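You operate a simulated robot arm through the tools that you are given. There is no shell and no other tool.

The job below is to be done with a simulated two-armed robot. You get a single attempt, and the scene is never put back.

Task
Turn the yellow frame's loose clamp home and pump down to GOOD.
Fine: press PUMP and the yellow button on; at GOOD press the yellow button off, then PUMP.
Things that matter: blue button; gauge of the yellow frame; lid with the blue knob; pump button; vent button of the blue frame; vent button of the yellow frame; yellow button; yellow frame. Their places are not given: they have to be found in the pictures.

Only the result counts: the job must be done as asked and must still hold three seconds after the hand-in. Knocking over, shifting, dropping, spilling or breaking anything else fails it.

Robot
Two 7-joint arms with two-finger parallel grippers on one trunk that stands fixed in place. Base frame: the origin is at the foot of the trunk, x ahead of it, y to its left, z up. Lengths are in mm, angles in rad, forces in N, time in s.
The left shoulder is at [69, 182, 1111], the right one opposite. With the tool pointing down near the work surface each hand reaches from about 300 to 740 mm from the base axis, measured 20 degrees to its own side. Payload 3.91 kg a hand.
The TCP of each hand is the grasp point between the finger pads, 30 mm short of the fingertips. In the tool frame z runs along the fingers and y along their closing line. The gripper opens to 110 mm. The fingers are 20 mm wide and 10 mm thick; the gripper's body (48 by 112 mm) begins 55 mm behind the TCP.
Orientation is that of the tool frame in the base frame, as a unit quaternion [x, y, z, w]. With the fingers straight down and closing along the base's y, the tool's x points along the base's -x, its y along +y and its z along -z.

Tools
- The arms move only by the tool send_rows. It takes "left_deltas", "right_deltas" or both (then of equal length, played together; a hand with none holds still); each is text: rows parted by semicolons, each of 7 numbers parted by spaces: the shift along the base's x, y, z in m, then the turn, a rotation vector about the base's x, y, z in rad, then the gripper command, from -1 (shut) to 1 (fully open), values between in proportion. In form: x y z wx wy wz grip; .... A call has 1 to 20 rows; each row shifts and turns the commanded pose from where the row before left it. Each row takes 0.2 s and may step no farther than 50 mm and 0.15 rad from the row before; otherwise, or with a gripper value out of range, the whole call is refused. A pose out of reach is approached as far as the arm can. The call stops where the force on the tool passes 40 N (or 10 N more than at its start, if that is more) or the arm is blocked; 0.2 s more then pass. The fingers move at their own pace (about 72 mm/s each) and stop on an object; they squeeze with about 42 N. The grip force told is the motor's: it shows also when the fingers shut on nothing. Time passes only in rows, and 0.2 s behind the last, so rows that do not move let the fingers close. The reply holds the time, the measured pose of the TCP, the force on the tool along the base axes, the opening and the grip force, in the units named above and with some noise, with the torque about the TCP (base axes, N m) and any sound that the robot's microphone picked up.
- Cameras (640 x 400 px; columns grow to the right, rows downward): "scene" is now at [209.6, 38.3, 1336.9]; the picture's right is [0.42, -0.91, 0.00], its down [-0.16, -0.07, -0.98] and it looks along [0.89, 0.41, -0.18] (base axes); focal length 214 px, centre (320, 200). "left" rides on the left gripper at [72, -17, -103] in its tool frame; the picture's right is [0.23, 0.97, 0.00], its down [-0.76, 0.18, -0.62] and it looks along [-0.61, 0.14, 0.78] (tool axes); focal length 222 px, centre (320, 200). "right" rides on the right gripper at [73, 17, -103] in its tool frame; the picture's right is [-0.23, 0.97, 0.00], its down [-0.76, -0.18, -0.62] and it looks along [-0.61, -0.14, 0.78] (tool axes); focal length 222 px, centre (320, 200).
- get_image(camera): a new picture of that camera. The clock stands still meanwhile.
- slide_trunk(by): slides the trunk up (or, below 0, down) by that many mm; the arms and the scene camera ride with it, the base frame stays. It gives what a move gives, with no picture.
- turn_head(pan, tilt): turns the head with the scene camera to pan (to the left, within 1.396 rad either way) and tilt (down, from -0.506 to 1.204), counted from straight ahead of the robot. It gives what a move gives.
- probe_pixels(camera, pixels): for up to 12 pixels [column, row] of the newest picture of that camera ("zoom" is the newest enlarged one), the place [x, y, z] in the base frame of the surface seen there, good to about 2 mm. The clock stands still meanwhile.
- inspect(camera, box): a new picture of the part [left, top, right, bottom] of that camera's present view, enlarged. The clock stands still meanwhile.
- hand_in(): hands the job in; it is judged then, once.

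Open the grippers and draw the arms clear of the work before you hand the job in, unless the task says otherwise.

The tools are called after "Call:" as name(argument=value, ...) on one line, values as JSON. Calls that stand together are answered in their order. send_rows: Moves the arms, as the interface text tells. Its arguments: {"type":"object","properties":{"left_deltas":{"type":"string"},"right_deltas":{"type":"string"}},"required":[]} The other tools are called the same way: slide_trunk (by) slides the trunk up or down; turn_head (pan, tilt) turns the head that bears the scene camera; get_image (camera) takes a picture; probe_pixels (camera, pixels) gives the place of the surface under pixels of a picture; inspect (camera, box) takes an enlarged picture of a part of a camera's view; hand_in () hands the job in.

At the start:

```text
time: 0.0
left_eef_pos: [234.2, 363.3, 1268.9]
left_ee_rot: [0.0, 1.0, -0.001, 0.001]
left_ft_force: [-0.3, -0.3, -0.3]
left_ft_torque: [0.01, -0.01, 0.01]
left_opening: 110.0
left_grasp_force: 0.0
right_eef_pos: [304.1, 29.9, 1261.0]
right_ee_rot: [0.016, 1.0, -0.005, 0.001]
right_ft_force: [47.8, 52.5, -20.4]
right_ft_torque: [-6.33, 3.49, -6.15]
right_opening: 110.1
right_grasp_force: 0.0
trunk travel left (down, up): [-375.0, 139.0]
head pan, tilt: [0.867, 0.466]
```

scene: 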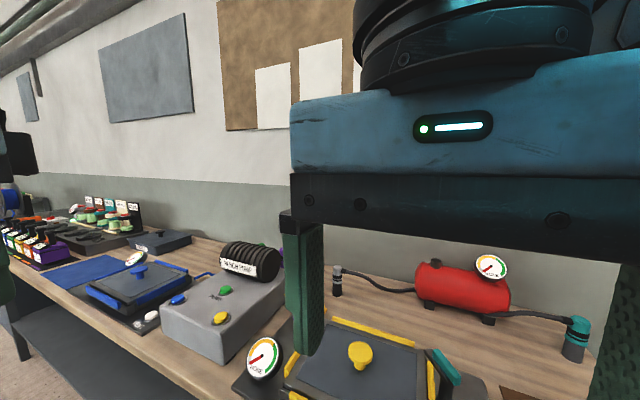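
right: 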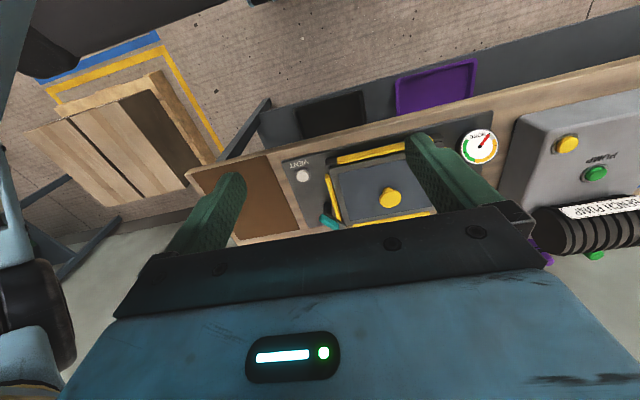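
left: 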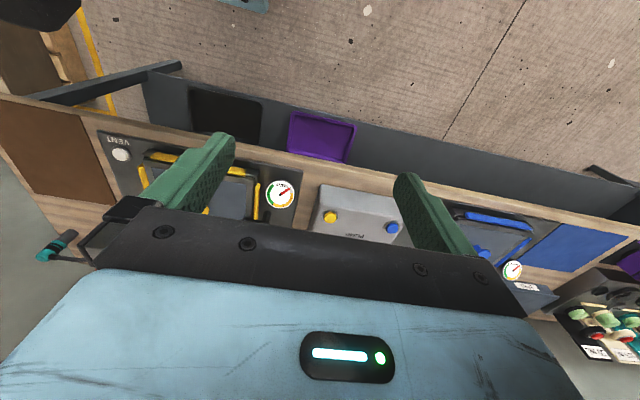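

The scene view is partly blocked by the right gripper (column 290-640), and the right force reads about 70 N, so something may be pressing on it. I'll take fresh pictures before moving anything.

Call:
get_image(camera="scene")

Call:
get_image(camera="right")

Call:
get_image(camera="left")

```text
taken
```

scene: 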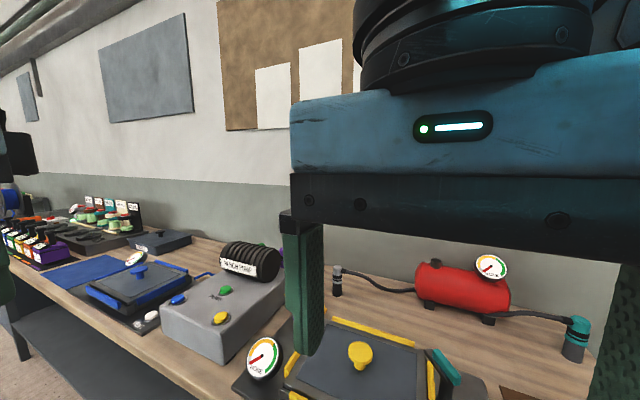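

```text
taken
```

right: 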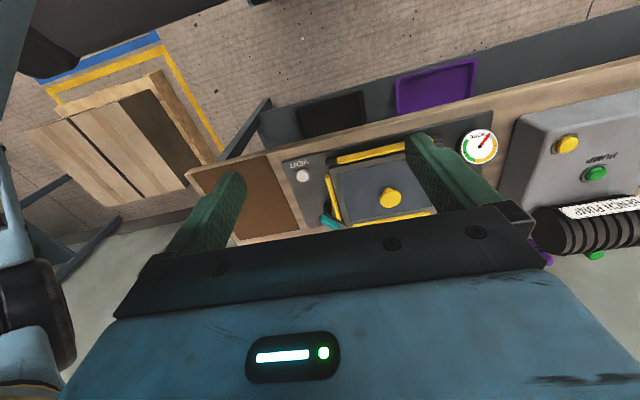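

```text
taken
```

left: 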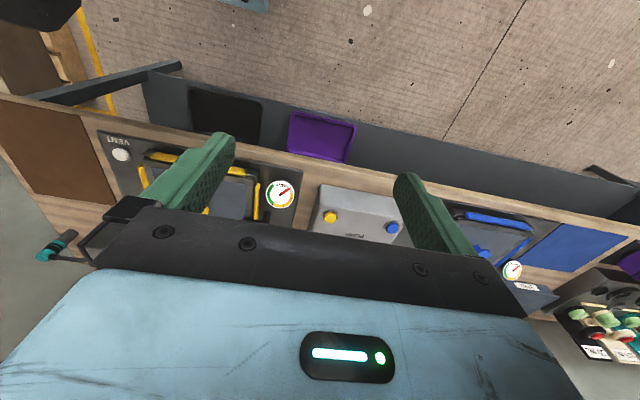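

Both hands look down at a bench with the yellow frame, the pump box and the blue frame. I'll probe the main parts in each picture to find where they are.

Call:
probe_pixels(camera="scene", pixels=[[360, 350], [262, 358], [221, 317], [226, 289], [178, 299], [138, 270], [152, 317], [136, 257], [445, 367], [490, 266], [330, 335], [250, 262]])

Call:
probe_pixels(camera="right", pixels=[[390, 198], [303, 176], [480, 147], [567, 144], [596, 174], [328, 220], [370, 153], [382, 222], [334, 200], [330, 85], [250, 200], [410, 170]])

Call:
probe_pixels(camera="left", pixels=[[122, 155], [145, 182], [170, 156], [256, 201], [279, 194], [330, 217], [392, 228], [500, 218], [483, 252], [513, 269], [62, 246], [225, 195]])

```text
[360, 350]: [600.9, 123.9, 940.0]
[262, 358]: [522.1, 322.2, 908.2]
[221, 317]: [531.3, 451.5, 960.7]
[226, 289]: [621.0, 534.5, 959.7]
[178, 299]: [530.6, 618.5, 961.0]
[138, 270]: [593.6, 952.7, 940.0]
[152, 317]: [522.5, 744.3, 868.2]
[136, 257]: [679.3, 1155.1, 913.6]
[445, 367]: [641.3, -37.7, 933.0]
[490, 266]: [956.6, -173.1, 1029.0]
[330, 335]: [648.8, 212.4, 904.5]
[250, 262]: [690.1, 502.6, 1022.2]
```

```text
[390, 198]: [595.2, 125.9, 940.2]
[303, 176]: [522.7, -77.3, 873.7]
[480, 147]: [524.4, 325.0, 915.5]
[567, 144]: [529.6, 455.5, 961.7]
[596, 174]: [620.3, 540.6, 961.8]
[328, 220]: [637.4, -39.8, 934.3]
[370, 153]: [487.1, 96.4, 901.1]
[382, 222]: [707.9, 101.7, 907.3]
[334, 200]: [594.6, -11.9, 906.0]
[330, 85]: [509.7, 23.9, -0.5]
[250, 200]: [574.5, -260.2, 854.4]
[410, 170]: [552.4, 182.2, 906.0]
```

```text
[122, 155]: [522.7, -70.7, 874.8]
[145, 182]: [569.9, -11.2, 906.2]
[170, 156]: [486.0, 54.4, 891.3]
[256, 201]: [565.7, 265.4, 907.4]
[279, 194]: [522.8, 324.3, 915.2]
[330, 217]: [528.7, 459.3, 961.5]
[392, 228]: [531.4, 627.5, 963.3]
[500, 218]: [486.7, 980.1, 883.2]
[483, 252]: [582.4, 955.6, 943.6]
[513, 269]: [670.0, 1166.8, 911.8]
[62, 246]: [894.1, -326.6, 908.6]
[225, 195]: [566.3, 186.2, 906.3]
```

The yellow knob is near (598,125,940), the yellow button (530,455,962), PUMP (620,537,960) and the teal clamp (640,-38,933). The right gripper sits right in front of the head camera at (210,38,1337), so it is probably leaning on the head. I'll ease it forward a little and watch the force.

Call:
send_rows(right_deltas="0.01 0 0 0 0 0 1; 0.01 0 0 0 0 0 1; 0.01 0 0 0 0 0 1")

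```text
time: 0.8
left_eef_pos: [233.9, 364.1, 1268.2]
left_ee_rot: [0.0, 1.0, 0.0, 0.0]
left_ft_force: [0.3, -0.2, 0.2]
left_ft_torque: [0.05, 0.01, -0.02]
left_opening: 110.0
left_grasp_force: 0.0
right_eef_pos: [336.0, 31.2, 1257.8]
right_ee_rot: [0.018, 1.0, -0.006, -0.001]
right_ft_force: [-0.7, 0.1, 0.5]
right_ft_torque: [0.01, 0.0, 0.01]
right_opening: 109.9
right_grasp_force: 0.0
trunk travel left (down, up): [-375.0, 139.0]
head pan, tilt: [0.867, 0.466]
```

The right force has dropped to zero, so it was leaning on the head. I'll swing the right hand out to the right so the head camera can see the yellow frame.

Call:
send_rows(right_deltas="0.02 -0.02 0 0 0 0 1; 0.02 -0.04 0 0 0 0 1; 0.01 -0.045 0 0 0 0 1; 0 -0.045 0 0 0 0 1; 0 -0.045 0 0 0 0 1; 0 -0.045 0 0 0 0 1; 0 -0.03 0 0 0 0 1")

Call:
turn_head(pan=0.15, tilt=0.75)

Call:
get_image(camera="scene")

```text
time: 1.5
left_eef_pos: [233.7, 361.6, 1267.6]
left_ee_rot: [0.0, 1.0, 0.0, 0.0]
left_ft_force: [0.0, 0.9, -0.4]
left_ft_torque: [0.02, 0.0, -0.03]
left_opening: 109.8
left_grasp_force: 0.1
right_eef_pos: [378.0, -29.7, 1256.4]
right_ee_rot: [0.034, 0.999, -0.004, 0.002]
right_ft_force: [34.0, 42.5, -1.8]
right_ft_torque: [-5.54, 4.19, -4.0]
right_opening: 109.7
right_grasp_force: 0.0
trunk travel left (down, up): [-375.0, 139.0]
head pan, tilt: [0.867, 0.466]
stopped in row 3 (right hand): the force on the tool passed its limit at 63 N (the readings are from after the stop); the commanded pose is now the measured one
```

```text
time: 2.5
left_eef_pos: [234.2, 364.3, 1267.8]
left_ee_rot: [-0.001, 1.0, 0.001, 0.0]
left_ft_force: [0.6, 0.8, 0.4]
left_ft_torque: [0.0, 0.01, -0.01]
left_opening: 110.3
left_grasp_force: 0.0
right_eef_pos: [377.7, -33.7, 1258.2]
right_ee_rot: [0.029, 1.0, -0.002, 0.0]
right_ft_force: [0.0, 0.0, -0.6]
right_ft_torque: [0.01, 0.0, -0.04]
right_opening: 109.9
right_grasp_force: 0.0
trunk travel left (down, up): [-375.0, 139.0]
head pan, tilt: [0.15, 0.75]
```

```text
taken
```

scene: 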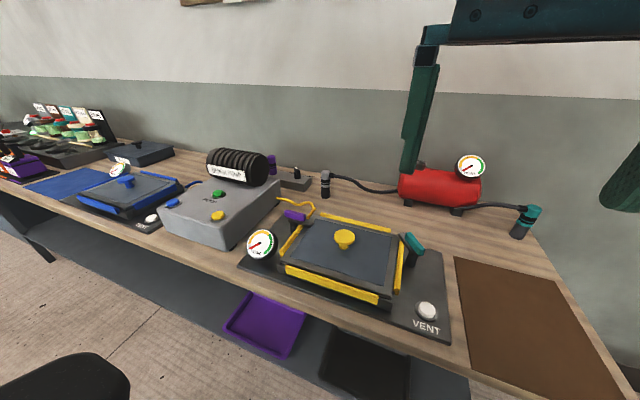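

The view is clear now and the right force is back at zero. The yellow frame is at (340,255), with a teal piece at (413,243) and a purple piece at (293,216), so I'll enlarge that area.

Call:
inspect(camera="scene", box=[230, 180, 460, 345])

Call:
inspect(camera="scene", box=[40, 130, 320, 260])

Call:
inspect(camera="scene", box=[370, 210, 450, 300])

```text
2.42 times, centred on (345, 262) of scene
```

zoom: 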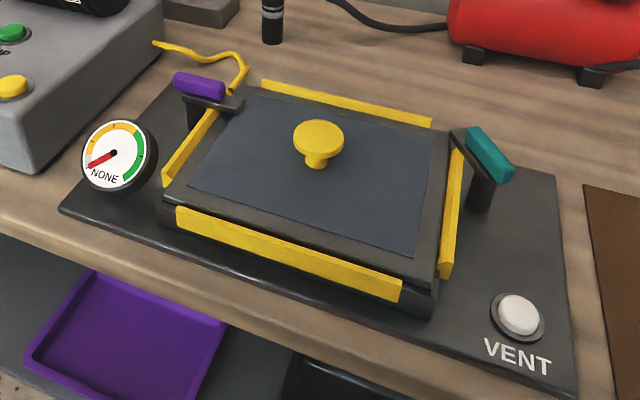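

```text
2.29 times, centred on (180, 195) of scene
```

zoom: 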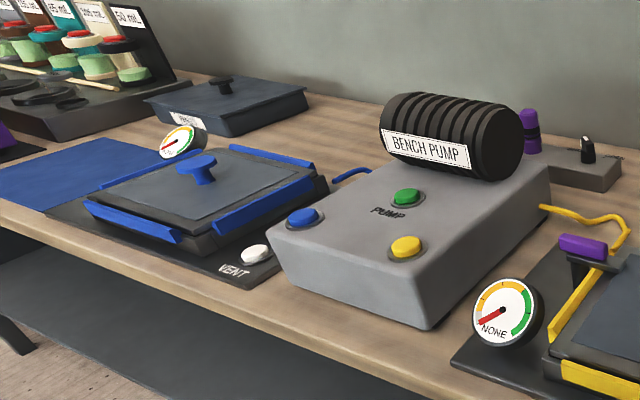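

```text
4.44 times, centred on (410, 255) of scene
```

zoom: 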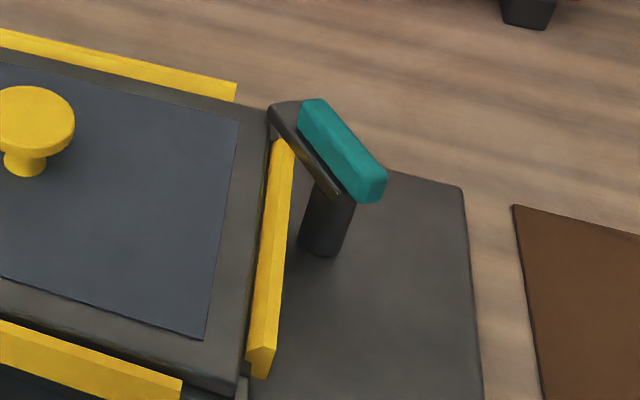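

The purple clamp's arm lies over the lid's edge. The teal clamp's arm seems swung toward the back, so teal is probably the loose one. I'll probe both to get their geometry.

Call:
probe_pixels(camera="zoom", pixels=[[310, 108], [375, 185], [345, 145], [280, 115], [300, 140], [325, 175], [338, 192], [325, 230], [320, 250], [240, 200], [265, 300], [420, 250]])

Call:
inspect(camera="scene", box=[265, 195, 345, 250])

```text
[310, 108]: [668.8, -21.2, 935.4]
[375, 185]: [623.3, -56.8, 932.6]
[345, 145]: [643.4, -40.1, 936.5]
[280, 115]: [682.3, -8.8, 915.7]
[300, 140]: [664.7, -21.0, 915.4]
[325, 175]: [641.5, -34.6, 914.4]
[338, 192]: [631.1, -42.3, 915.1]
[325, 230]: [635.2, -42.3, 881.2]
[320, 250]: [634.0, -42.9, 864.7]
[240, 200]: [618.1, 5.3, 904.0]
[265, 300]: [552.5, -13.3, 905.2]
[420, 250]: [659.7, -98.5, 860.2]
```

```text
7.27 times, centred on (305, 222) of scene
```

zoom: 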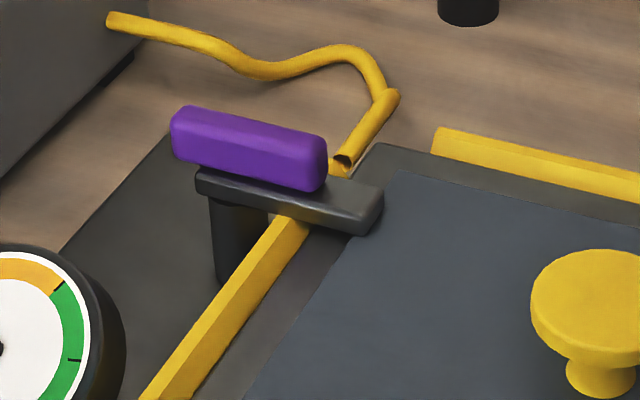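

The purple clamp's arm points straight over the lid, which is what home looks like. I'll probe it so I can mirror its geometry for the teal one.

Call:
probe_pixels(camera="zoom", pixels=[[185, 115], [310, 140], [245, 130], [205, 180], [360, 215], [375, 190], [230, 230], [230, 260], [350, 170], [320, 180]])

Call:
get_image(camera="right")

```text
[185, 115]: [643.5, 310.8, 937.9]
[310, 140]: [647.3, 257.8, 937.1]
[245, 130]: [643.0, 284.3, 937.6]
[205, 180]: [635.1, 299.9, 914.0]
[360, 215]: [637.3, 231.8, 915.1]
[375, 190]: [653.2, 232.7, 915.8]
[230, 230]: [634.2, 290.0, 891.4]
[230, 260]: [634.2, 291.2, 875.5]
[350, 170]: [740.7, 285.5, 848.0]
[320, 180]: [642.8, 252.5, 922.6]
```

```text
taken
```

right: 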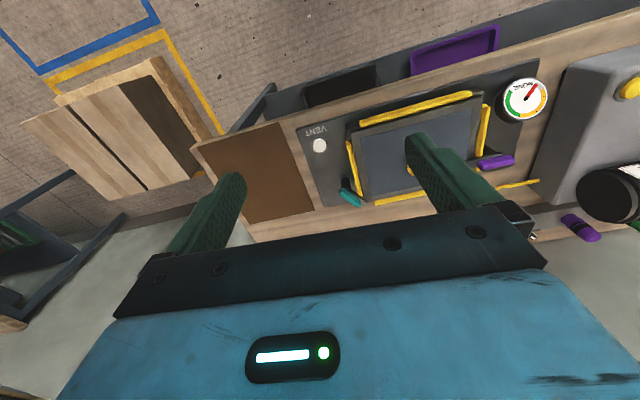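

The purple clamp's post is at about (644,290) and its arm points along -y. The teal one mirrors it: post about (644,-41), with its arm pointing about 40° from +x, so it is about 50° short of home. I'll bring the right hand closer and lower for a better look.

Call:
send_rows(right_deltas="0.02 -0.015 -0.01 0 0 0 1; 0.03 -0.03 -0.02 0 0 0.02 1; 0.03 -0.03 -0.025 0 0 0.02 1; 0.03 -0.02 -0.03 0 0 0.02 1; 0.03 0 -0.03 0 0 0 1")

Call:
get_image(camera="right")

Call:
get_image(camera="scene")

```text
time: 3.8
left_eef_pos: [235.1, 363.4, 1268.4]
left_ee_rot: [0.0, 1.0, -0.001, -0.001]
left_ft_force: [0.5, -0.1, 0.1]
left_ft_torque: [0.01, 0.02, 0.02]
left_opening: 110.0
left_grasp_force: 0.1
right_eef_pos: [513.7, -126.8, 1142.3]
right_ee_rot: [-0.004, 1.0, -0.003, 0.003]
right_ft_force: [-0.3, -0.4, 1.0]
right_ft_torque: [0.01, 0.01, 0.0]
right_opening: 109.9
right_grasp_force: 0.1
trunk travel left (down, up): [-375.0, 139.0]
head pan, tilt: [0.15, 0.75]
```

```text
taken
```

right: 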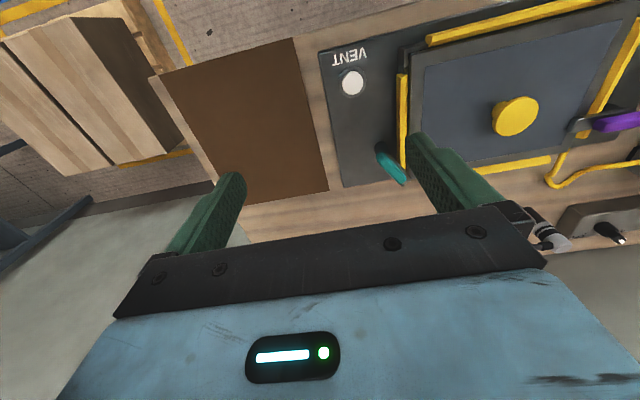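

```text
taken
```

scene: 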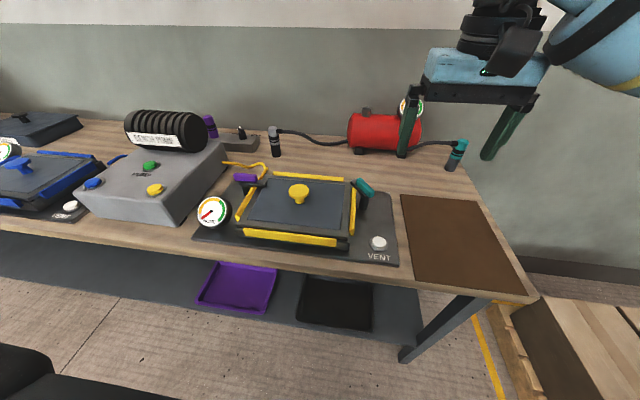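

The right camera shows the teal handle at (391,165) next to the yellow bar at (403,115). I'll enlarge it in both views.

Call:
inspect(camera="right", box=[350, 120, 430, 200])

Call:
inspect(camera="scene", box=[320, 165, 400, 225])

```text
5.00 times, centred on (390, 160) of right
```

zoom: 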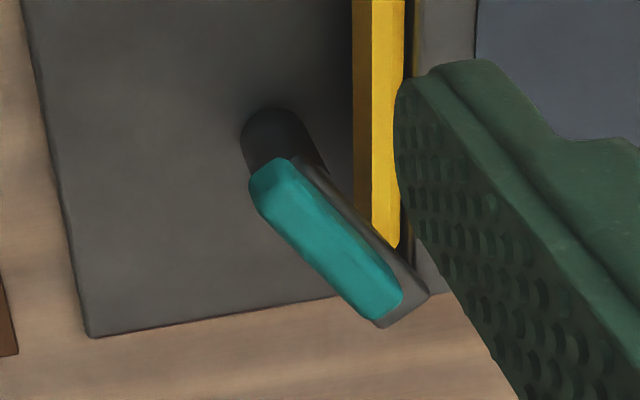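

```text
6.67 times, centred on (360, 195) of scene
```

zoom: 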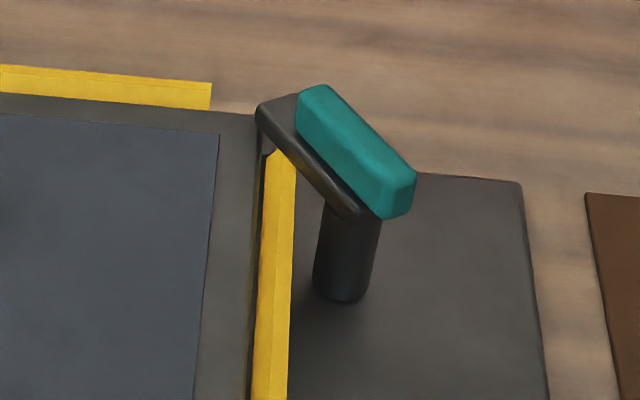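

Call:
probe_pixels(camera="zoom", pixels=[[318, 95], [400, 175], [355, 130], [335, 110], [380, 155], [275, 112], [265, 112], [310, 165], [345, 205], [345, 240], [340, 290], [365, 165]])

```text
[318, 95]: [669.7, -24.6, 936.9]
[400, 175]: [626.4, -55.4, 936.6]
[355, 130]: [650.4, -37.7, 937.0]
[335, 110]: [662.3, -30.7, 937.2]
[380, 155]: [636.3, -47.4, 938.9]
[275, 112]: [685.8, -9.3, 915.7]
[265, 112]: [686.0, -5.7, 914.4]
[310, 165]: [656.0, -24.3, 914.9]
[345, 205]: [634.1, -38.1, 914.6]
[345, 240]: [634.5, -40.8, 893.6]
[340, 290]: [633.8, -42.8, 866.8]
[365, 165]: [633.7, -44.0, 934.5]
```

The teal handle's top runs from (626,-55) to (670,-25), about 36° from +x, at z=937, with the post near (644,-42). I'll take the right hand above it, turned 0.62 rad, with the opening narrowed to about 50 mm.

Call:
send_rows(right_deltas="0.0263 0.017 -0.02 0 0 0.124 -0.09; 0.0263 0.017 -0.026 0 0 0.124 -0.09; 0.0263 0.017 -0.026 0 0 0.124 -0.09; 0.0263 0.017 -0.028 0 0 0.124 -0.09; 0.0263 0.017 -0.03 0 0 0.124 -0.09; 0 0 0 0 0 0 -0.09")

Call:
get_image(camera="right")

Call:
inspect(camera="scene", box=[280, 60, 480, 260])

```text
time: 5.2
left_eef_pos: [234.1, 363.0, 1268.0]
left_ee_rot: [0.0, 1.0, 0.001, -0.001]
left_ft_force: [-0.5, 0.8, -0.1]
left_ft_torque: [-0.01, 0.01, 0.01]
left_opening: 109.9
left_grasp_force: 0.1
right_eef_pos: [640.9, -46.0, 1022.0]
right_ee_rot: [-0.294, 0.956, -0.003, 0.005]
right_ft_force: [0.0, -0.1, 0.2]
right_ft_torque: [0.03, -0.01, -0.04]
right_opening: 50.3
right_grasp_force: 0.1
right hand out of reach, approached as far as the arm can: row 5
trunk travel left (down, up): [-375.0, 139.0]
head pan, tilt: [0.15, 0.75]
```

```text
taken
```

right: 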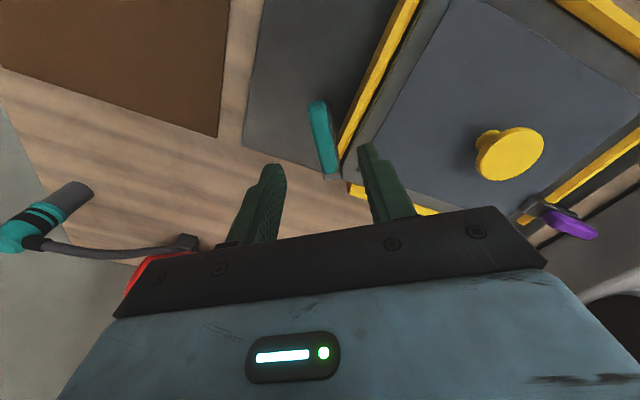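

```text
2.00 times, centred on (380, 160) of scene
```

zoom: 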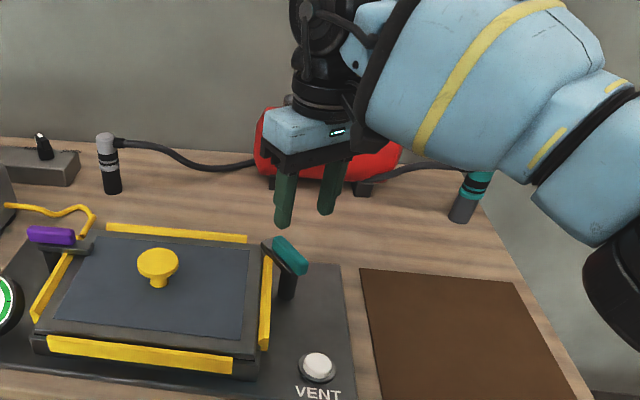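

The reply says row 5 was out of reach: the hand is at (641,-46,1022) with yaw about 0.60. I'll lower it 20 mm straight down to see whether reach improves nearer the bench; the fingertips stay above the handle.

Call:
send_rows(right_deltas="0 0 -0.01 0 0 0 -0.09; 0 0 -0.01 0 0 0 -0.09")

```text
time: 5.8
left_eef_pos: [234.4, 363.8, 1267.7]
left_ee_rot: [0.0, 1.0, -0.001, 0.001]
left_ft_force: [-0.2, -0.4, 0.0]
left_ft_torque: [-0.04, -0.01, 0.0]
left_opening: 109.9
left_grasp_force: 0.0
right_eef_pos: [641.6, -45.2, 1001.3]
right_ee_rot: [-0.309, 0.951, -0.003, 0.004]
right_ft_force: [-0.7, 0.0, 0.0]
right_ft_torque: [-0.01, 0.02, -0.01]
right_opening: 50.1
right_grasp_force: 0.0
trunk travel left (down, up): [-375.0, 139.0]
head pan, tilt: [0.15, 0.75]
```

It's now at (642,-45,1001) with yaw 0.63 and no reach warning. Before gripping, I'll test at z≈990, clear above the handle, whether the wrist can make the full 0.94 rad turn.

Call:
send_rows(right_deltas="0.003 0.003 -0.011 0 0 0 -0.09; 0 0 0 0 0 0.12 -0.09; 0 0 0 0 0 0.12 -0.09; 0 0 0 0 0 0.12 -0.09; 0 0 0 0 0 0.12 -0.09; 0 0 0 0 0 0.12 -0.09; 0 0 0 0 0 0.12 -0.09; 0 0 0 0 0 0.12 -0.09; 0 0 0 0 0 0.1 -0.09; 0 0 0 0 0 0 -0.09")

```text
time: 8.0
left_eef_pos: [234.2, 362.6, 1267.8]
left_ee_rot: [0.0, 1.0, 0.0, 0.0]
left_ft_force: [-0.8, -0.4, 0.0]
left_ft_torque: [0.0, 0.02, -0.04]
left_opening: 109.9
left_grasp_force: 0.0
right_eef_pos: [643.9, -42.3, 990.2]
right_ee_rot: [-0.309, 0.951, -0.001, 0.005]
right_ft_force: [0.5, -0.1, -0.3]
right_ft_torque: [-0.01, -0.01, 0.0]
right_opening: 50.2
right_grasp_force: 0.0
right hand out of reach, approached as far as the arm can: row 2, 3, 4, 5, 6, 7, 8, 9
trunk travel left (down, up): [-375.0, 139.0]
head pan, tilt: [0.15, 0.75]
```

The wrist won't turn past about 0.63 rad that way. The fingers are symmetric, so the same grip works half a turn the other way, from yaw -2.51 to -1.57. I'll lift and back off, then turn negative and see how far it goes.

Call:
send_rows(right_deltas="-0.01 -0.01 0.03 0 0 0 -0.09; -0.02 -0.01 0.03 0 0 -0.1 -0.09; -0.02 -0.01 0.03 0 0 -0.14 -0.09; 0 0 0 0 0 -0.14 -0.09; 0 0 0 0 0 -0.14 -0.09; 0 0 0 0 0 -0.14 -0.09; 0 0 0 0 0 -0.14 -0.09; 0 0 0 0 0 -0.14 -0.09")

```text
time: 9.8
left_eef_pos: [234.2, 362.3, 1267.8]
left_ee_rot: [0.001, 1.0, 0.0, 0.001]
left_ft_force: [-0.1, 0.0, -0.2]
left_ft_torque: [0.01, 0.01, -0.01]
left_opening: 109.8
left_grasp_force: 0.0
right_eef_pos: [594.0, -73.7, 1079.2]
right_ee_rot: [0.158, 0.988, -0.004, 0.003]
right_ft_force: [0.4, 0.0, 0.0]
right_ft_torque: [-0.02, -0.02, -0.03]
right_opening: 50.1
right_grasp_force: 0.1
trunk travel left (down, up): [-375.0, 139.0]
head pan, tilt: [0.15, 0.75]
```

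Yaw is now -0.32 and the turn is going freely. I'll continue toward -2.51.

Call:
send_rows(right_deltas="0 0 0 0 0 -0.14 -0.09; 0 0 0 0 0 -0.14 -0.09; 0 0 0 0 0 -0.14 -0.09; 0 0 0 0 0 -0.14 -0.09; 0 0 0 0 0 -0.14 -0.09; 0 0 0 0 0 -0.14 -0.09; 0 0 0 0 0 -0.14 -0.09; 0 0 0 0 0 -0.14 -0.09; 0 0 0 0 0 -0.14 -0.09; 0 0 0 0 0 -0.14 -0.09; 0 0 0 0 0 -0.14 -0.09; 0 0 0 0 0 -0.14 -0.09; 0 0 0 0 0 -0.14 -0.09; 0 0 0 0 0 -0.14 -0.09; 0 0 0 0 0 -0.14 -0.09; 0 0 0 0 0 -0.09 -0.09")

Call:
get_image(camera="right")

Call:
get_image(camera="scene")

```text
time: 13.2
left_eef_pos: [234.3, 362.7, 1268.6]
left_ee_rot: [0.0, 1.0, 0.0, 0.0]
left_ft_force: [0.2, 0.1, 0.6]
left_ft_torque: [-0.01, -0.01, -0.02]
left_opening: 110.1
left_grasp_force: 0.2
right_eef_pos: [594.8, -72.4, 1082.3]
right_ee_rot: [0.95, 0.313, -0.005, -0.002]
right_ft_force: [0.1, -0.1, 0.0]
right_ft_torque: [0.0, -0.03, 0.01]
right_opening: 50.5
right_grasp_force: 0.0
trunk travel left (down, up): [-375.0, 139.0]
head pan, tilt: [0.15, 0.75]
```

```text
taken
```

right: 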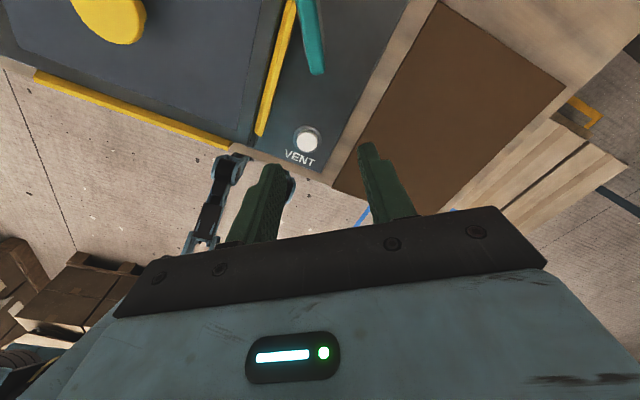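

```text
taken
```

scene: 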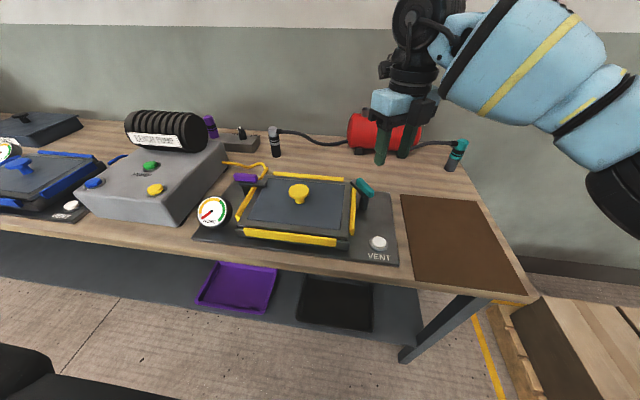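

Yaw is -2.50 with no limit hit. I'll move over the handle, at (645,-41) and z≈990.

Call:
send_rows(right_deltas="0.0167 0.0105 -0.03 0 0 0 -0.09; 0.0167 0.0105 -0.03 0 0 0 -0.09; 0.0167 0.0105 -0.03 0 0 0 -0.09; 0 0 0 0 0 0 -0.09")

Call:
inspect(camera="scene", box=[300, 100, 460, 220])

Call:
get_image(camera="right")

```text
time: 14.2
left_eef_pos: [234.6, 363.3, 1269.2]
left_ee_rot: [0.001, 1.0, 0.0, 0.0]
left_ft_force: [1.4, 0.4, -0.9]
left_ft_torque: [0.01, -0.02, 0.01]
left_opening: 109.9
left_grasp_force: 0.1
right_eef_pos: [644.8, -41.5, 990.5]
right_ee_rot: [0.949, 0.314, -0.003, -0.001]
right_ft_force: [0.3, 0.5, 0.5]
right_ft_torque: [0.02, 0.0, -0.02]
right_opening: 50.4
right_grasp_force: 0.1
trunk travel left (down, up): [-375.0, 139.0]
head pan, tilt: [0.15, 0.75]
```

```text
3.33 times, centred on (380, 160) of scene
```

zoom: 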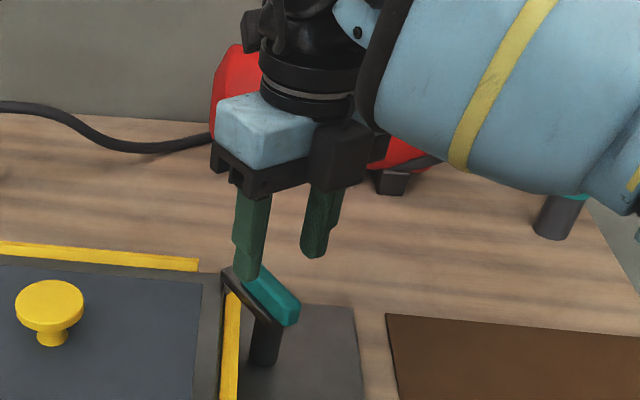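

```text
taken
```

right: 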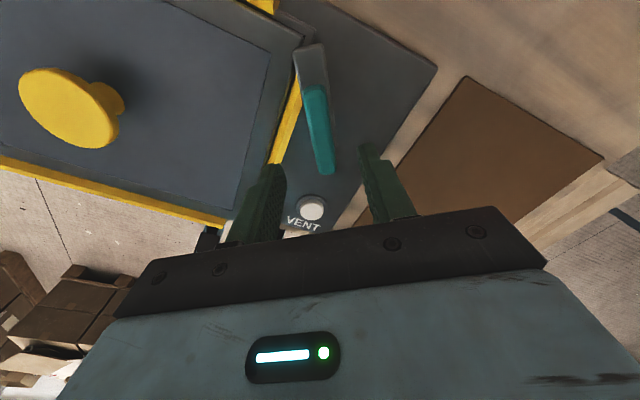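

The hand is over the handle at (645,-41,990). I'll probe the handle in the close right picture to refine its axis before going down.

Call:
probe_pixels(camera="right", pixels=[[315, 92], [325, 165], [320, 130], [310, 55], [306, 100], [330, 128], [312, 130], [300, 60], [322, 150], [312, 208]])

```text
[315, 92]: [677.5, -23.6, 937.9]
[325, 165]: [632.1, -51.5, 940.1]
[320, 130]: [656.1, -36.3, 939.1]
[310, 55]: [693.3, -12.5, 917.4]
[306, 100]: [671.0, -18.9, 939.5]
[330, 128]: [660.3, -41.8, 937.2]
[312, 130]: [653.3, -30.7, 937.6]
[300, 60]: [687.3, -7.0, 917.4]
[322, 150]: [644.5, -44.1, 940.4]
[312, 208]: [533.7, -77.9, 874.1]
```

The handle's axis runs at about 33-36° and passes about 1 mm from the TCP. I'll nudge by that, go down to z≈950 so the fingertips (z 920) straddle the handle, and check the force before closing.

Call:
send_rows(right_deltas="0.0006 -0.001 -0.01 0 0 0 -0.09; 0 0 -0.01 0 0 0 -0.09; 0 0 -0.01 0 0 0 -0.09; 0 0 -0.01 0 0 0 -0.09; 0 0 0 0 0 0 -0.09")

Call:
inspect(camera="scene", box=[320, 130, 440, 220])

Call:
get_image(camera="right")

```text
time: 15.3
left_eef_pos: [235.4, 363.4, 1268.1]
left_ee_rot: [0.0, 1.0, 0.0, 0.0]
left_ft_force: [-0.6, -0.4, 0.0]
left_ft_torque: [0.01, 0.02, 0.02]
left_opening: 109.8
left_grasp_force: 0.1
right_eef_pos: [643.8, -42.4, 950.3]
right_ee_rot: [0.949, 0.314, -0.004, -0.003]
right_ft_force: [-0.1, -0.3, 0.3]
right_ft_torque: [0.03, -0.01, 0.02]
right_opening: 50.2
right_grasp_force: 0.1
trunk travel left (down, up): [-375.0, 139.0]
head pan, tilt: [0.15, 0.75]
```

```text
4.44 times, centred on (380, 175) of scene
```

zoom: 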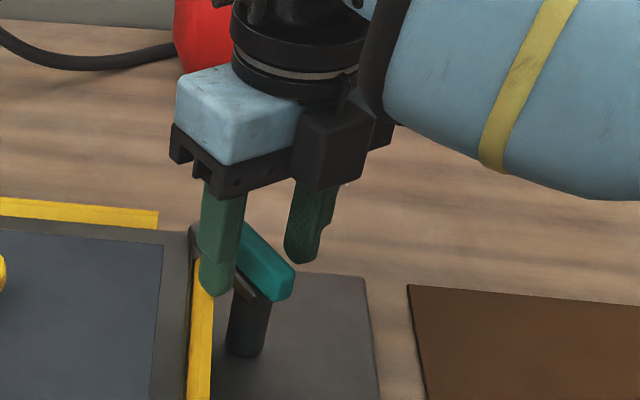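

```text
taken
```

right: 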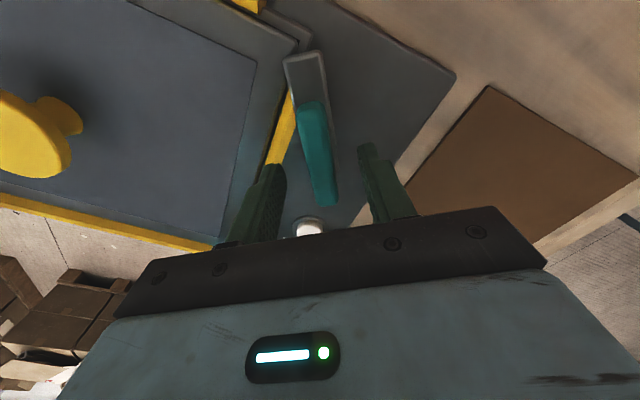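

The fingers straddle the teal handle with no contact force. I'll close on it.

Call:
send_rows(right_deltas="0 0 0 0 0 0 -0.5; 0 0 0 0 0 0 -0.7; 0 0 0 0 0 0 -1; 0 0 0 0 0 0 -1")

Call:
inspect(camera="scene", box=[320, 130, 440, 220])

Call:
get_image(camera="right")

```text
time: 16.4
left_eef_pos: [234.4, 363.6, 1267.5]
left_ee_rot: [0.0, 1.0, 0.0, 0.0]
left_ft_force: [-0.3, 0.3, 0.0]
left_ft_torque: [0.01, 0.02, -0.01]
left_opening: 109.9
left_grasp_force: 0.0
right_eef_pos: [645.3, -43.7, 951.0]
right_ee_rot: [0.95, 0.313, -0.005, -0.002]
right_ft_force: [3.6, -4.4, -0.1]
right_ft_torque: [-0.58, -0.42, -0.02]
right_opening: 16.0
right_grasp_force: 45.0
trunk travel left (down, up): [-375.0, 139.0]
head pan, tilt: [0.15, 0.75]
```

```text
4.44 times, centred on (380, 175) of scene
```

zoom: 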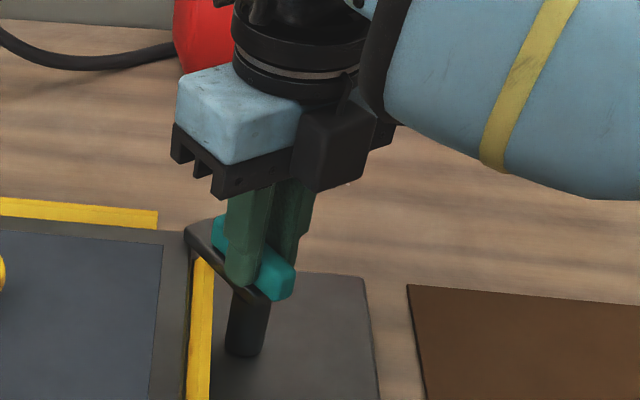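

```text
taken
```

right: 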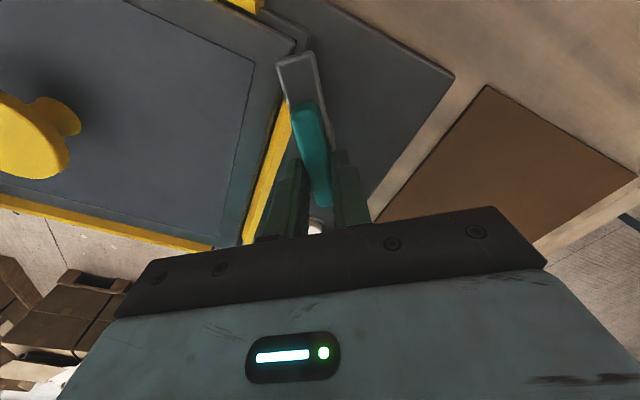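

The handle is gripped (opening 16 mm, 45 N). I'll turn it counter-clockwise toward the lid in modest steps, 0.5 rad first.

Call:
send_rows(right_deltas="0 0 0 0 0 0.05 -1; 0 0 0 0 0 0.09 -1; 0 0 0 0 0 0.09 -1; 0 0 0 0 0 0.09 -1; 0 0 0 0 0 0.09 -1; 0 0 0 0 0 0.09 -1")

Call:
inspect(camera="scene", box=[320, 130, 440, 220])

Call:
get_image(camera="right")

```text
time: 17.8
left_eef_pos: [234.5, 361.8, 1268.4]
left_ee_rot: [-0.001, 1.0, 0.0, 0.0]
left_ft_force: [-0.4, 0.0, -0.3]
left_ft_torque: [0.0, 0.0, 0.01]
left_opening: 109.8
left_grasp_force: 0.0
right_eef_pos: [645.2, -43.2, 951.1]
right_ee_rot: [0.842, 0.54, -0.004, -0.001]
right_ft_force: [6.3, -8.8, 8.8]
right_ft_torque: [-0.78, -0.51, -0.02]
right_opening: 15.6
right_grasp_force: 44.5
trunk travel left (down, up): [-375.0, 139.0]
head pan, tilt: [0.15, 0.75]
```

```text
4.44 times, centred on (380, 175) of scene
```

zoom: 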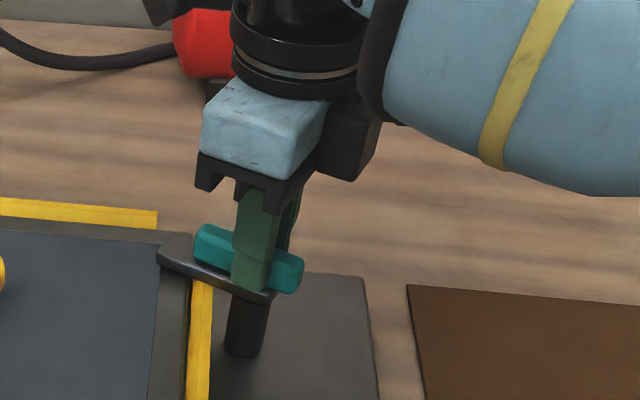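

```text
taken
```

right: 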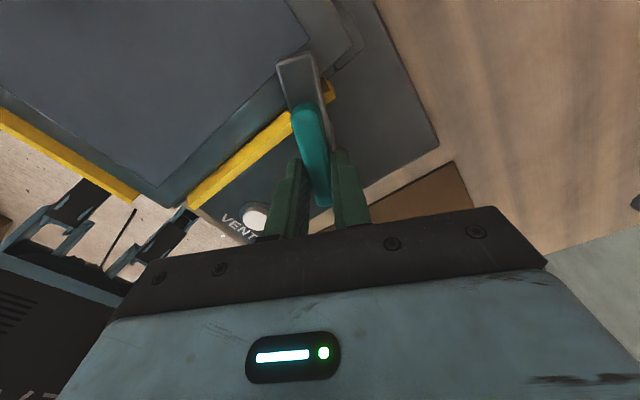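

The clamp is turning with the hand and forces are small. I'll turn the remaining 0.43 rad.

Call:
send_rows(right_deltas="0 0 0 0 0 0.08 -1; 0 0 0 0 0 0.08 -1; 0 0 0 0 0 0.08 -1; 0 0 0 0 0 0.08 -1; 0 0 0 0 0 0.06 -1; 0 0 0 0 0 0.05 -1; 0 0 0 0 0 0 -1")

Call:
inspect(camera="scene", box=[320, 130, 440, 220])

Call:
get_image(camera="right")

```text
time: 19.4
left_eef_pos: [234.4, 361.8, 1267.5]
left_ee_rot: [0.0, 1.0, 0.0, 0.0]
left_ft_force: [0.3, 0.2, 0.8]
left_ft_torque: [0.04, 0.02, 0.02]
left_opening: 109.9
left_grasp_force: 0.1
right_eef_pos: [644.7, -42.8, 950.9]
right_ee_rot: [0.708, 0.707, -0.004, 0.0]
right_ft_force: [8.4, -9.1, 12.1]
right_ft_torque: [-0.26, -0.68, 0.01]
right_opening: 15.7
right_grasp_force: 45.6
trunk travel left (down, up): [-375.0, 139.0]
head pan, tilt: [0.15, 0.75]
```

```text
4.44 times, centred on (380, 175) of scene
```

zoom: 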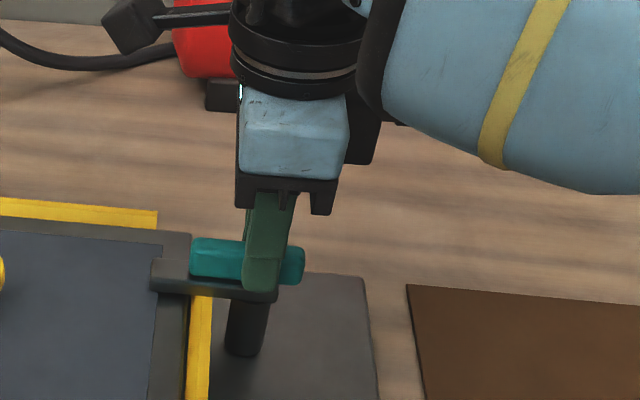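

```text
taken
```

right: 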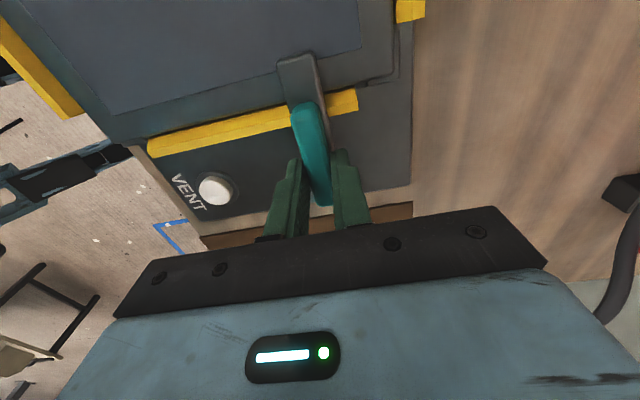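

The clamp now points at the lid and yaw is -1.57, with no end-stop torque. I'll probe its arm and handle against the purple one to judge the alignment.

Call:
inspect(camera="scene", box=[340, 170, 400, 210])

Call:
probe_pixels(camera="right", pixels=[[305, 110], [324, 195], [313, 150], [298, 65], [283, 70], [316, 65], [290, 100], [340, 96], [160, 148]])

```text
10.00 times, centred on (370, 190) of scene
```

zoom: 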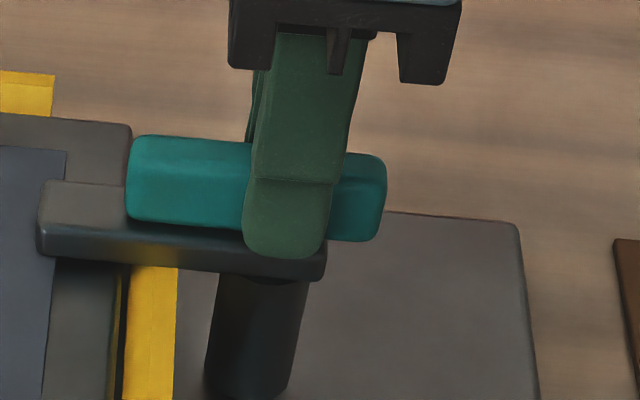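

```text
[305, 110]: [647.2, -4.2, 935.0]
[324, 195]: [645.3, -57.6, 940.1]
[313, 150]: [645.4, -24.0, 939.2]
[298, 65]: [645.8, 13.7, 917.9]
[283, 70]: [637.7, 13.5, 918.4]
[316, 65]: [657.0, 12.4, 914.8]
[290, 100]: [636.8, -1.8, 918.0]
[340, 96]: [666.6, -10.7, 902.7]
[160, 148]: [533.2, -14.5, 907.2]
```

The handle runs from (645,-58) to (647,-4), so it's within about 2° of square. I'll turn a small extra 0.06 rad to feel for an end stop.

Call:
send_rows(right_deltas="0 0 0 0 0 0.03 -1; 0 0 0 0 0 0.03 -1; 0 0 0 0 0 0 -1")

Call:
probe_pixels(camera="zoom", pixels=[[45, 235], [310, 262], [45, 190], [150, 150], [370, 165], [320, 255]])

```text
time: 20.1
left_eef_pos: [234.1, 361.6, 1268.8]
left_ee_rot: [0.001, 1.0, 0.001, 0.001]
left_ft_force: [-0.5, -0.1, -0.8]
left_ft_torque: [0.02, -0.02, -0.01]
left_opening: 109.9
left_grasp_force: 0.1
right_eef_pos: [645.2, -43.3, 950.7]
right_ee_rot: [0.687, 0.727, -0.004, 0.0]
right_ft_force: [8.4, -8.8, 9.1]
right_ft_torque: [0.09, -0.72, -1.12]
right_opening: 16.4
right_grasp_force: 45.3
trunk travel left (down, up): [-375.0, 139.0]
head pan, tilt: [0.15, 0.75]
```

```text
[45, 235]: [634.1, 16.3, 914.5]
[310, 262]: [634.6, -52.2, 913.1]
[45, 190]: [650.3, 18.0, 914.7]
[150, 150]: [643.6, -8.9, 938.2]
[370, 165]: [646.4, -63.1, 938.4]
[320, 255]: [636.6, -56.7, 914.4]
```

The torque about z jumped to -1.1 N m while the handle stayed put, so it is at its end stop: the clamp is home. I'll open the fingers and lift straight up.

Call:
send_rows(right_deltas="0 0 0 0 0 0 -0.09; 0 0 0 0 0 0 -0.09; 0 0 0.02 0 0 0 -0.09; 0 0 0.03 0 0 0 -0.09; 0 0 0.03 0 0 0 -0.09; -0.02 -0.02 0.03 0 0 0 -0.09; -0.03 -0.03 0.03 0 0 0 -0.09; -0.03 -0.03 0.02 0 0 0 -0.09")

Call:
inspect(camera="scene", box=[190, 150, 410, 290])

Call:
get_image(camera="scene")

```text
refused: row 7 steps farther than a row can; nothing moved
```

```text
2.86 times, centred on (300, 220) of scene
```

zoom: 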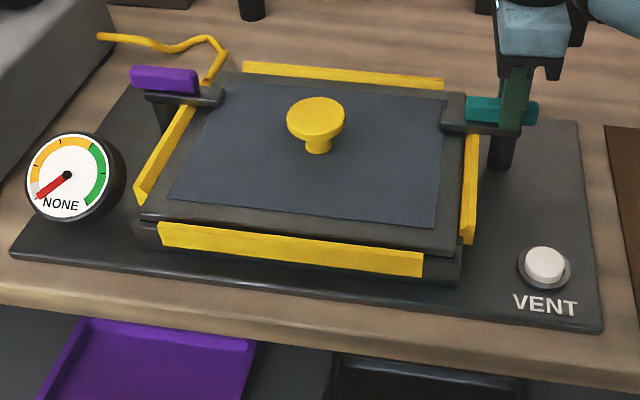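

```text
taken
```

scene: 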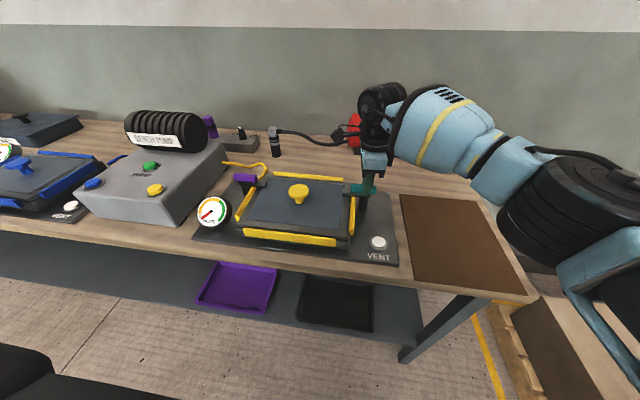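

That call was refused because one row was too long, and nothing moved. I'll send it again with smaller steps.

Call:
send_rows(right_deltas="0 0 0 0 0 0 -0.09; 0 0 0 0 0 0 -0.09; 0 0 0.02 0 0 0 -0.09; 0 0 0.03 0 0 0 -0.09; 0 0 0.03 0 0 0 -0.09; -0.02 -0.02 0.03 0 0 0 -0.09; -0.03 -0.025 0.02 0 0 0 -0.09; -0.03 -0.025 0.02 0 0 0 -0.09")

Call:
inspect(camera="scene", box=[190, 150, 410, 290])

Call:
get_image(camera="scene")

```text
time: 21.9
left_eef_pos: [234.7, 362.6, 1269.9]
left_ee_rot: [0.0, 1.0, 0.0, 0.0]
left_ft_force: [-0.9, 0.3, 1.0]
left_ft_torque: [0.01, 0.01, 0.0]
left_opening: 110.0
left_grasp_force: 0.0
right_eef_pos: [562.6, -112.9, 1101.0]
right_ee_rot: [0.687, 0.727, -0.004, 0.001]
right_ft_force: [0.5, -0.4, 0.0]
right_ft_torque: [0.02, -0.02, 0.0]
right_opening: 50.1
right_grasp_force: 0.1
trunk travel left (down, up): [-375.0, 139.0]
head pan, tilt: [0.15, 0.75]
```

```text
2.86 times, centred on (300, 220) of scene
```

zoom: 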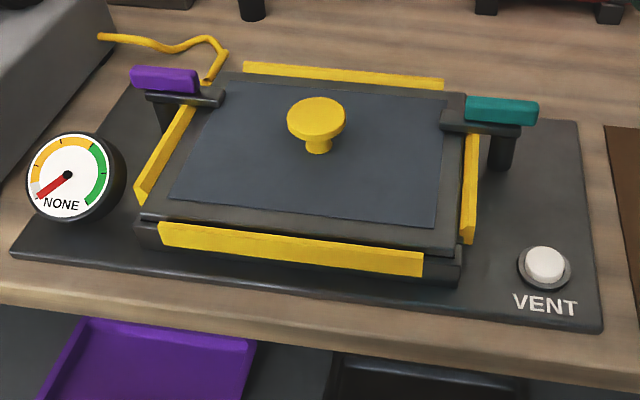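

```text
taken
```

scene: 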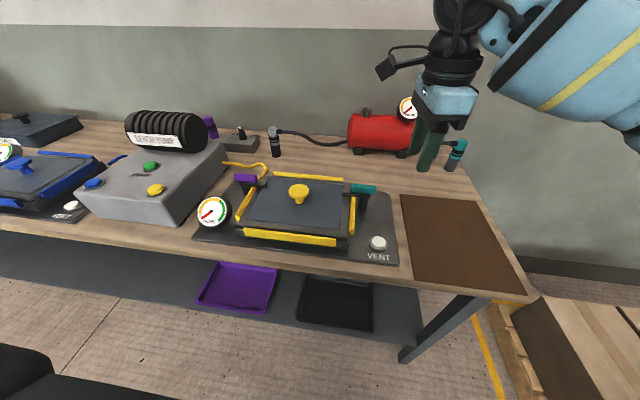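

The teal clamp now mirrors the purple one and the lid hasn't moved. Next I'll look closely at the gauges and the pump box.

Call:
inspect(camera="scene", box=[190, 190, 240, 235])

Call:
inspect(camera="scene", box=[70, 100, 240, 220])

Call:
inspect(camera="left", box=[250, 160, 560, 300])

```text
8.89 times, centred on (215, 212) of scene
```

zoom: 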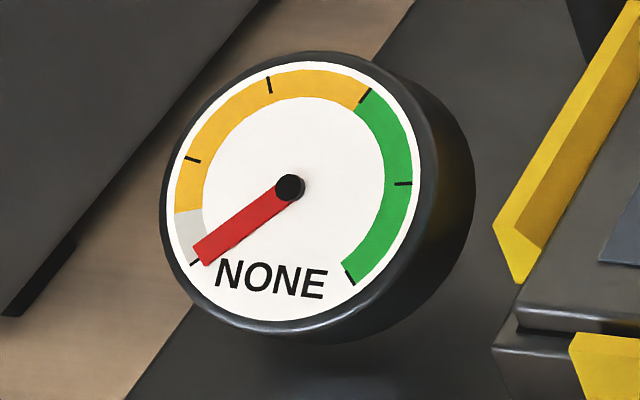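

```text
3.33 times, centred on (155, 160) of scene
```

zoom: 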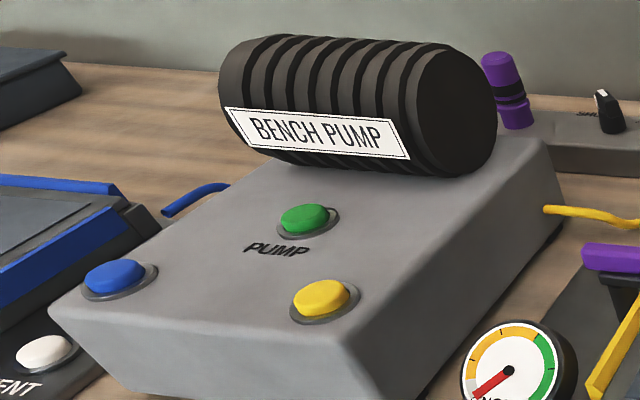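

```text
2.06 times, centred on (405, 230) of left
```

zoom: 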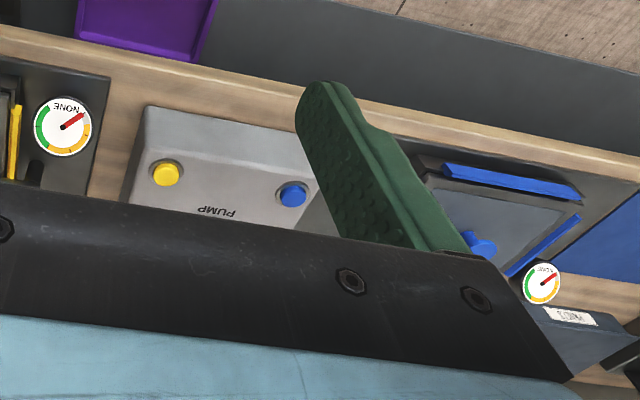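

The gauge scale runs grey NONE, orange, then green to the end, so there is no overshoot zone. All three pump-box buttons look raised (off). I'll probe the button tops and the pump cylinder to plan clearances.

Call:
inspect(camera="scene", box=[70, 100, 240, 220])

Call:
probe_pixels(camera="zoom", pixels=[[303, 218], [320, 298], [114, 277], [300, 230], [335, 224], [348, 310], [300, 45], [420, 50], [310, 95], [470, 100], [310, 165], [240, 60]])

```text
3.33 times, centred on (155, 160) of scene
```

zoom: 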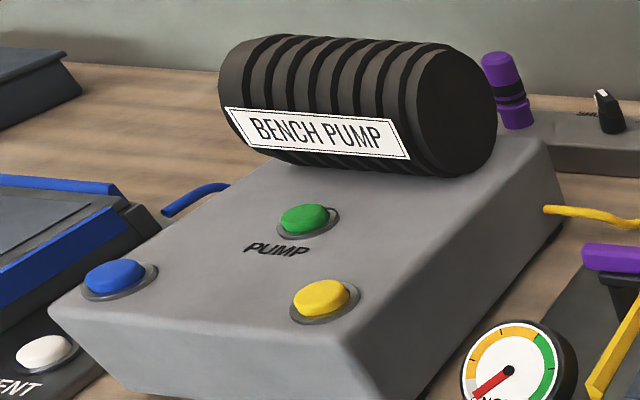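

```text
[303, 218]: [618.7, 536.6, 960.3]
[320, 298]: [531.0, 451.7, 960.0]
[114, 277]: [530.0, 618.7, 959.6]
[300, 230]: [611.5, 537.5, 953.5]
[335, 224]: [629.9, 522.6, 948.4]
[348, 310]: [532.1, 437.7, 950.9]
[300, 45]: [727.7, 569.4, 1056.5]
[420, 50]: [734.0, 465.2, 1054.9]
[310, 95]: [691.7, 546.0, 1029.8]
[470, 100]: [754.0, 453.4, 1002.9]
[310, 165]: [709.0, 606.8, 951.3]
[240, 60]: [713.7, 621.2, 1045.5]
```

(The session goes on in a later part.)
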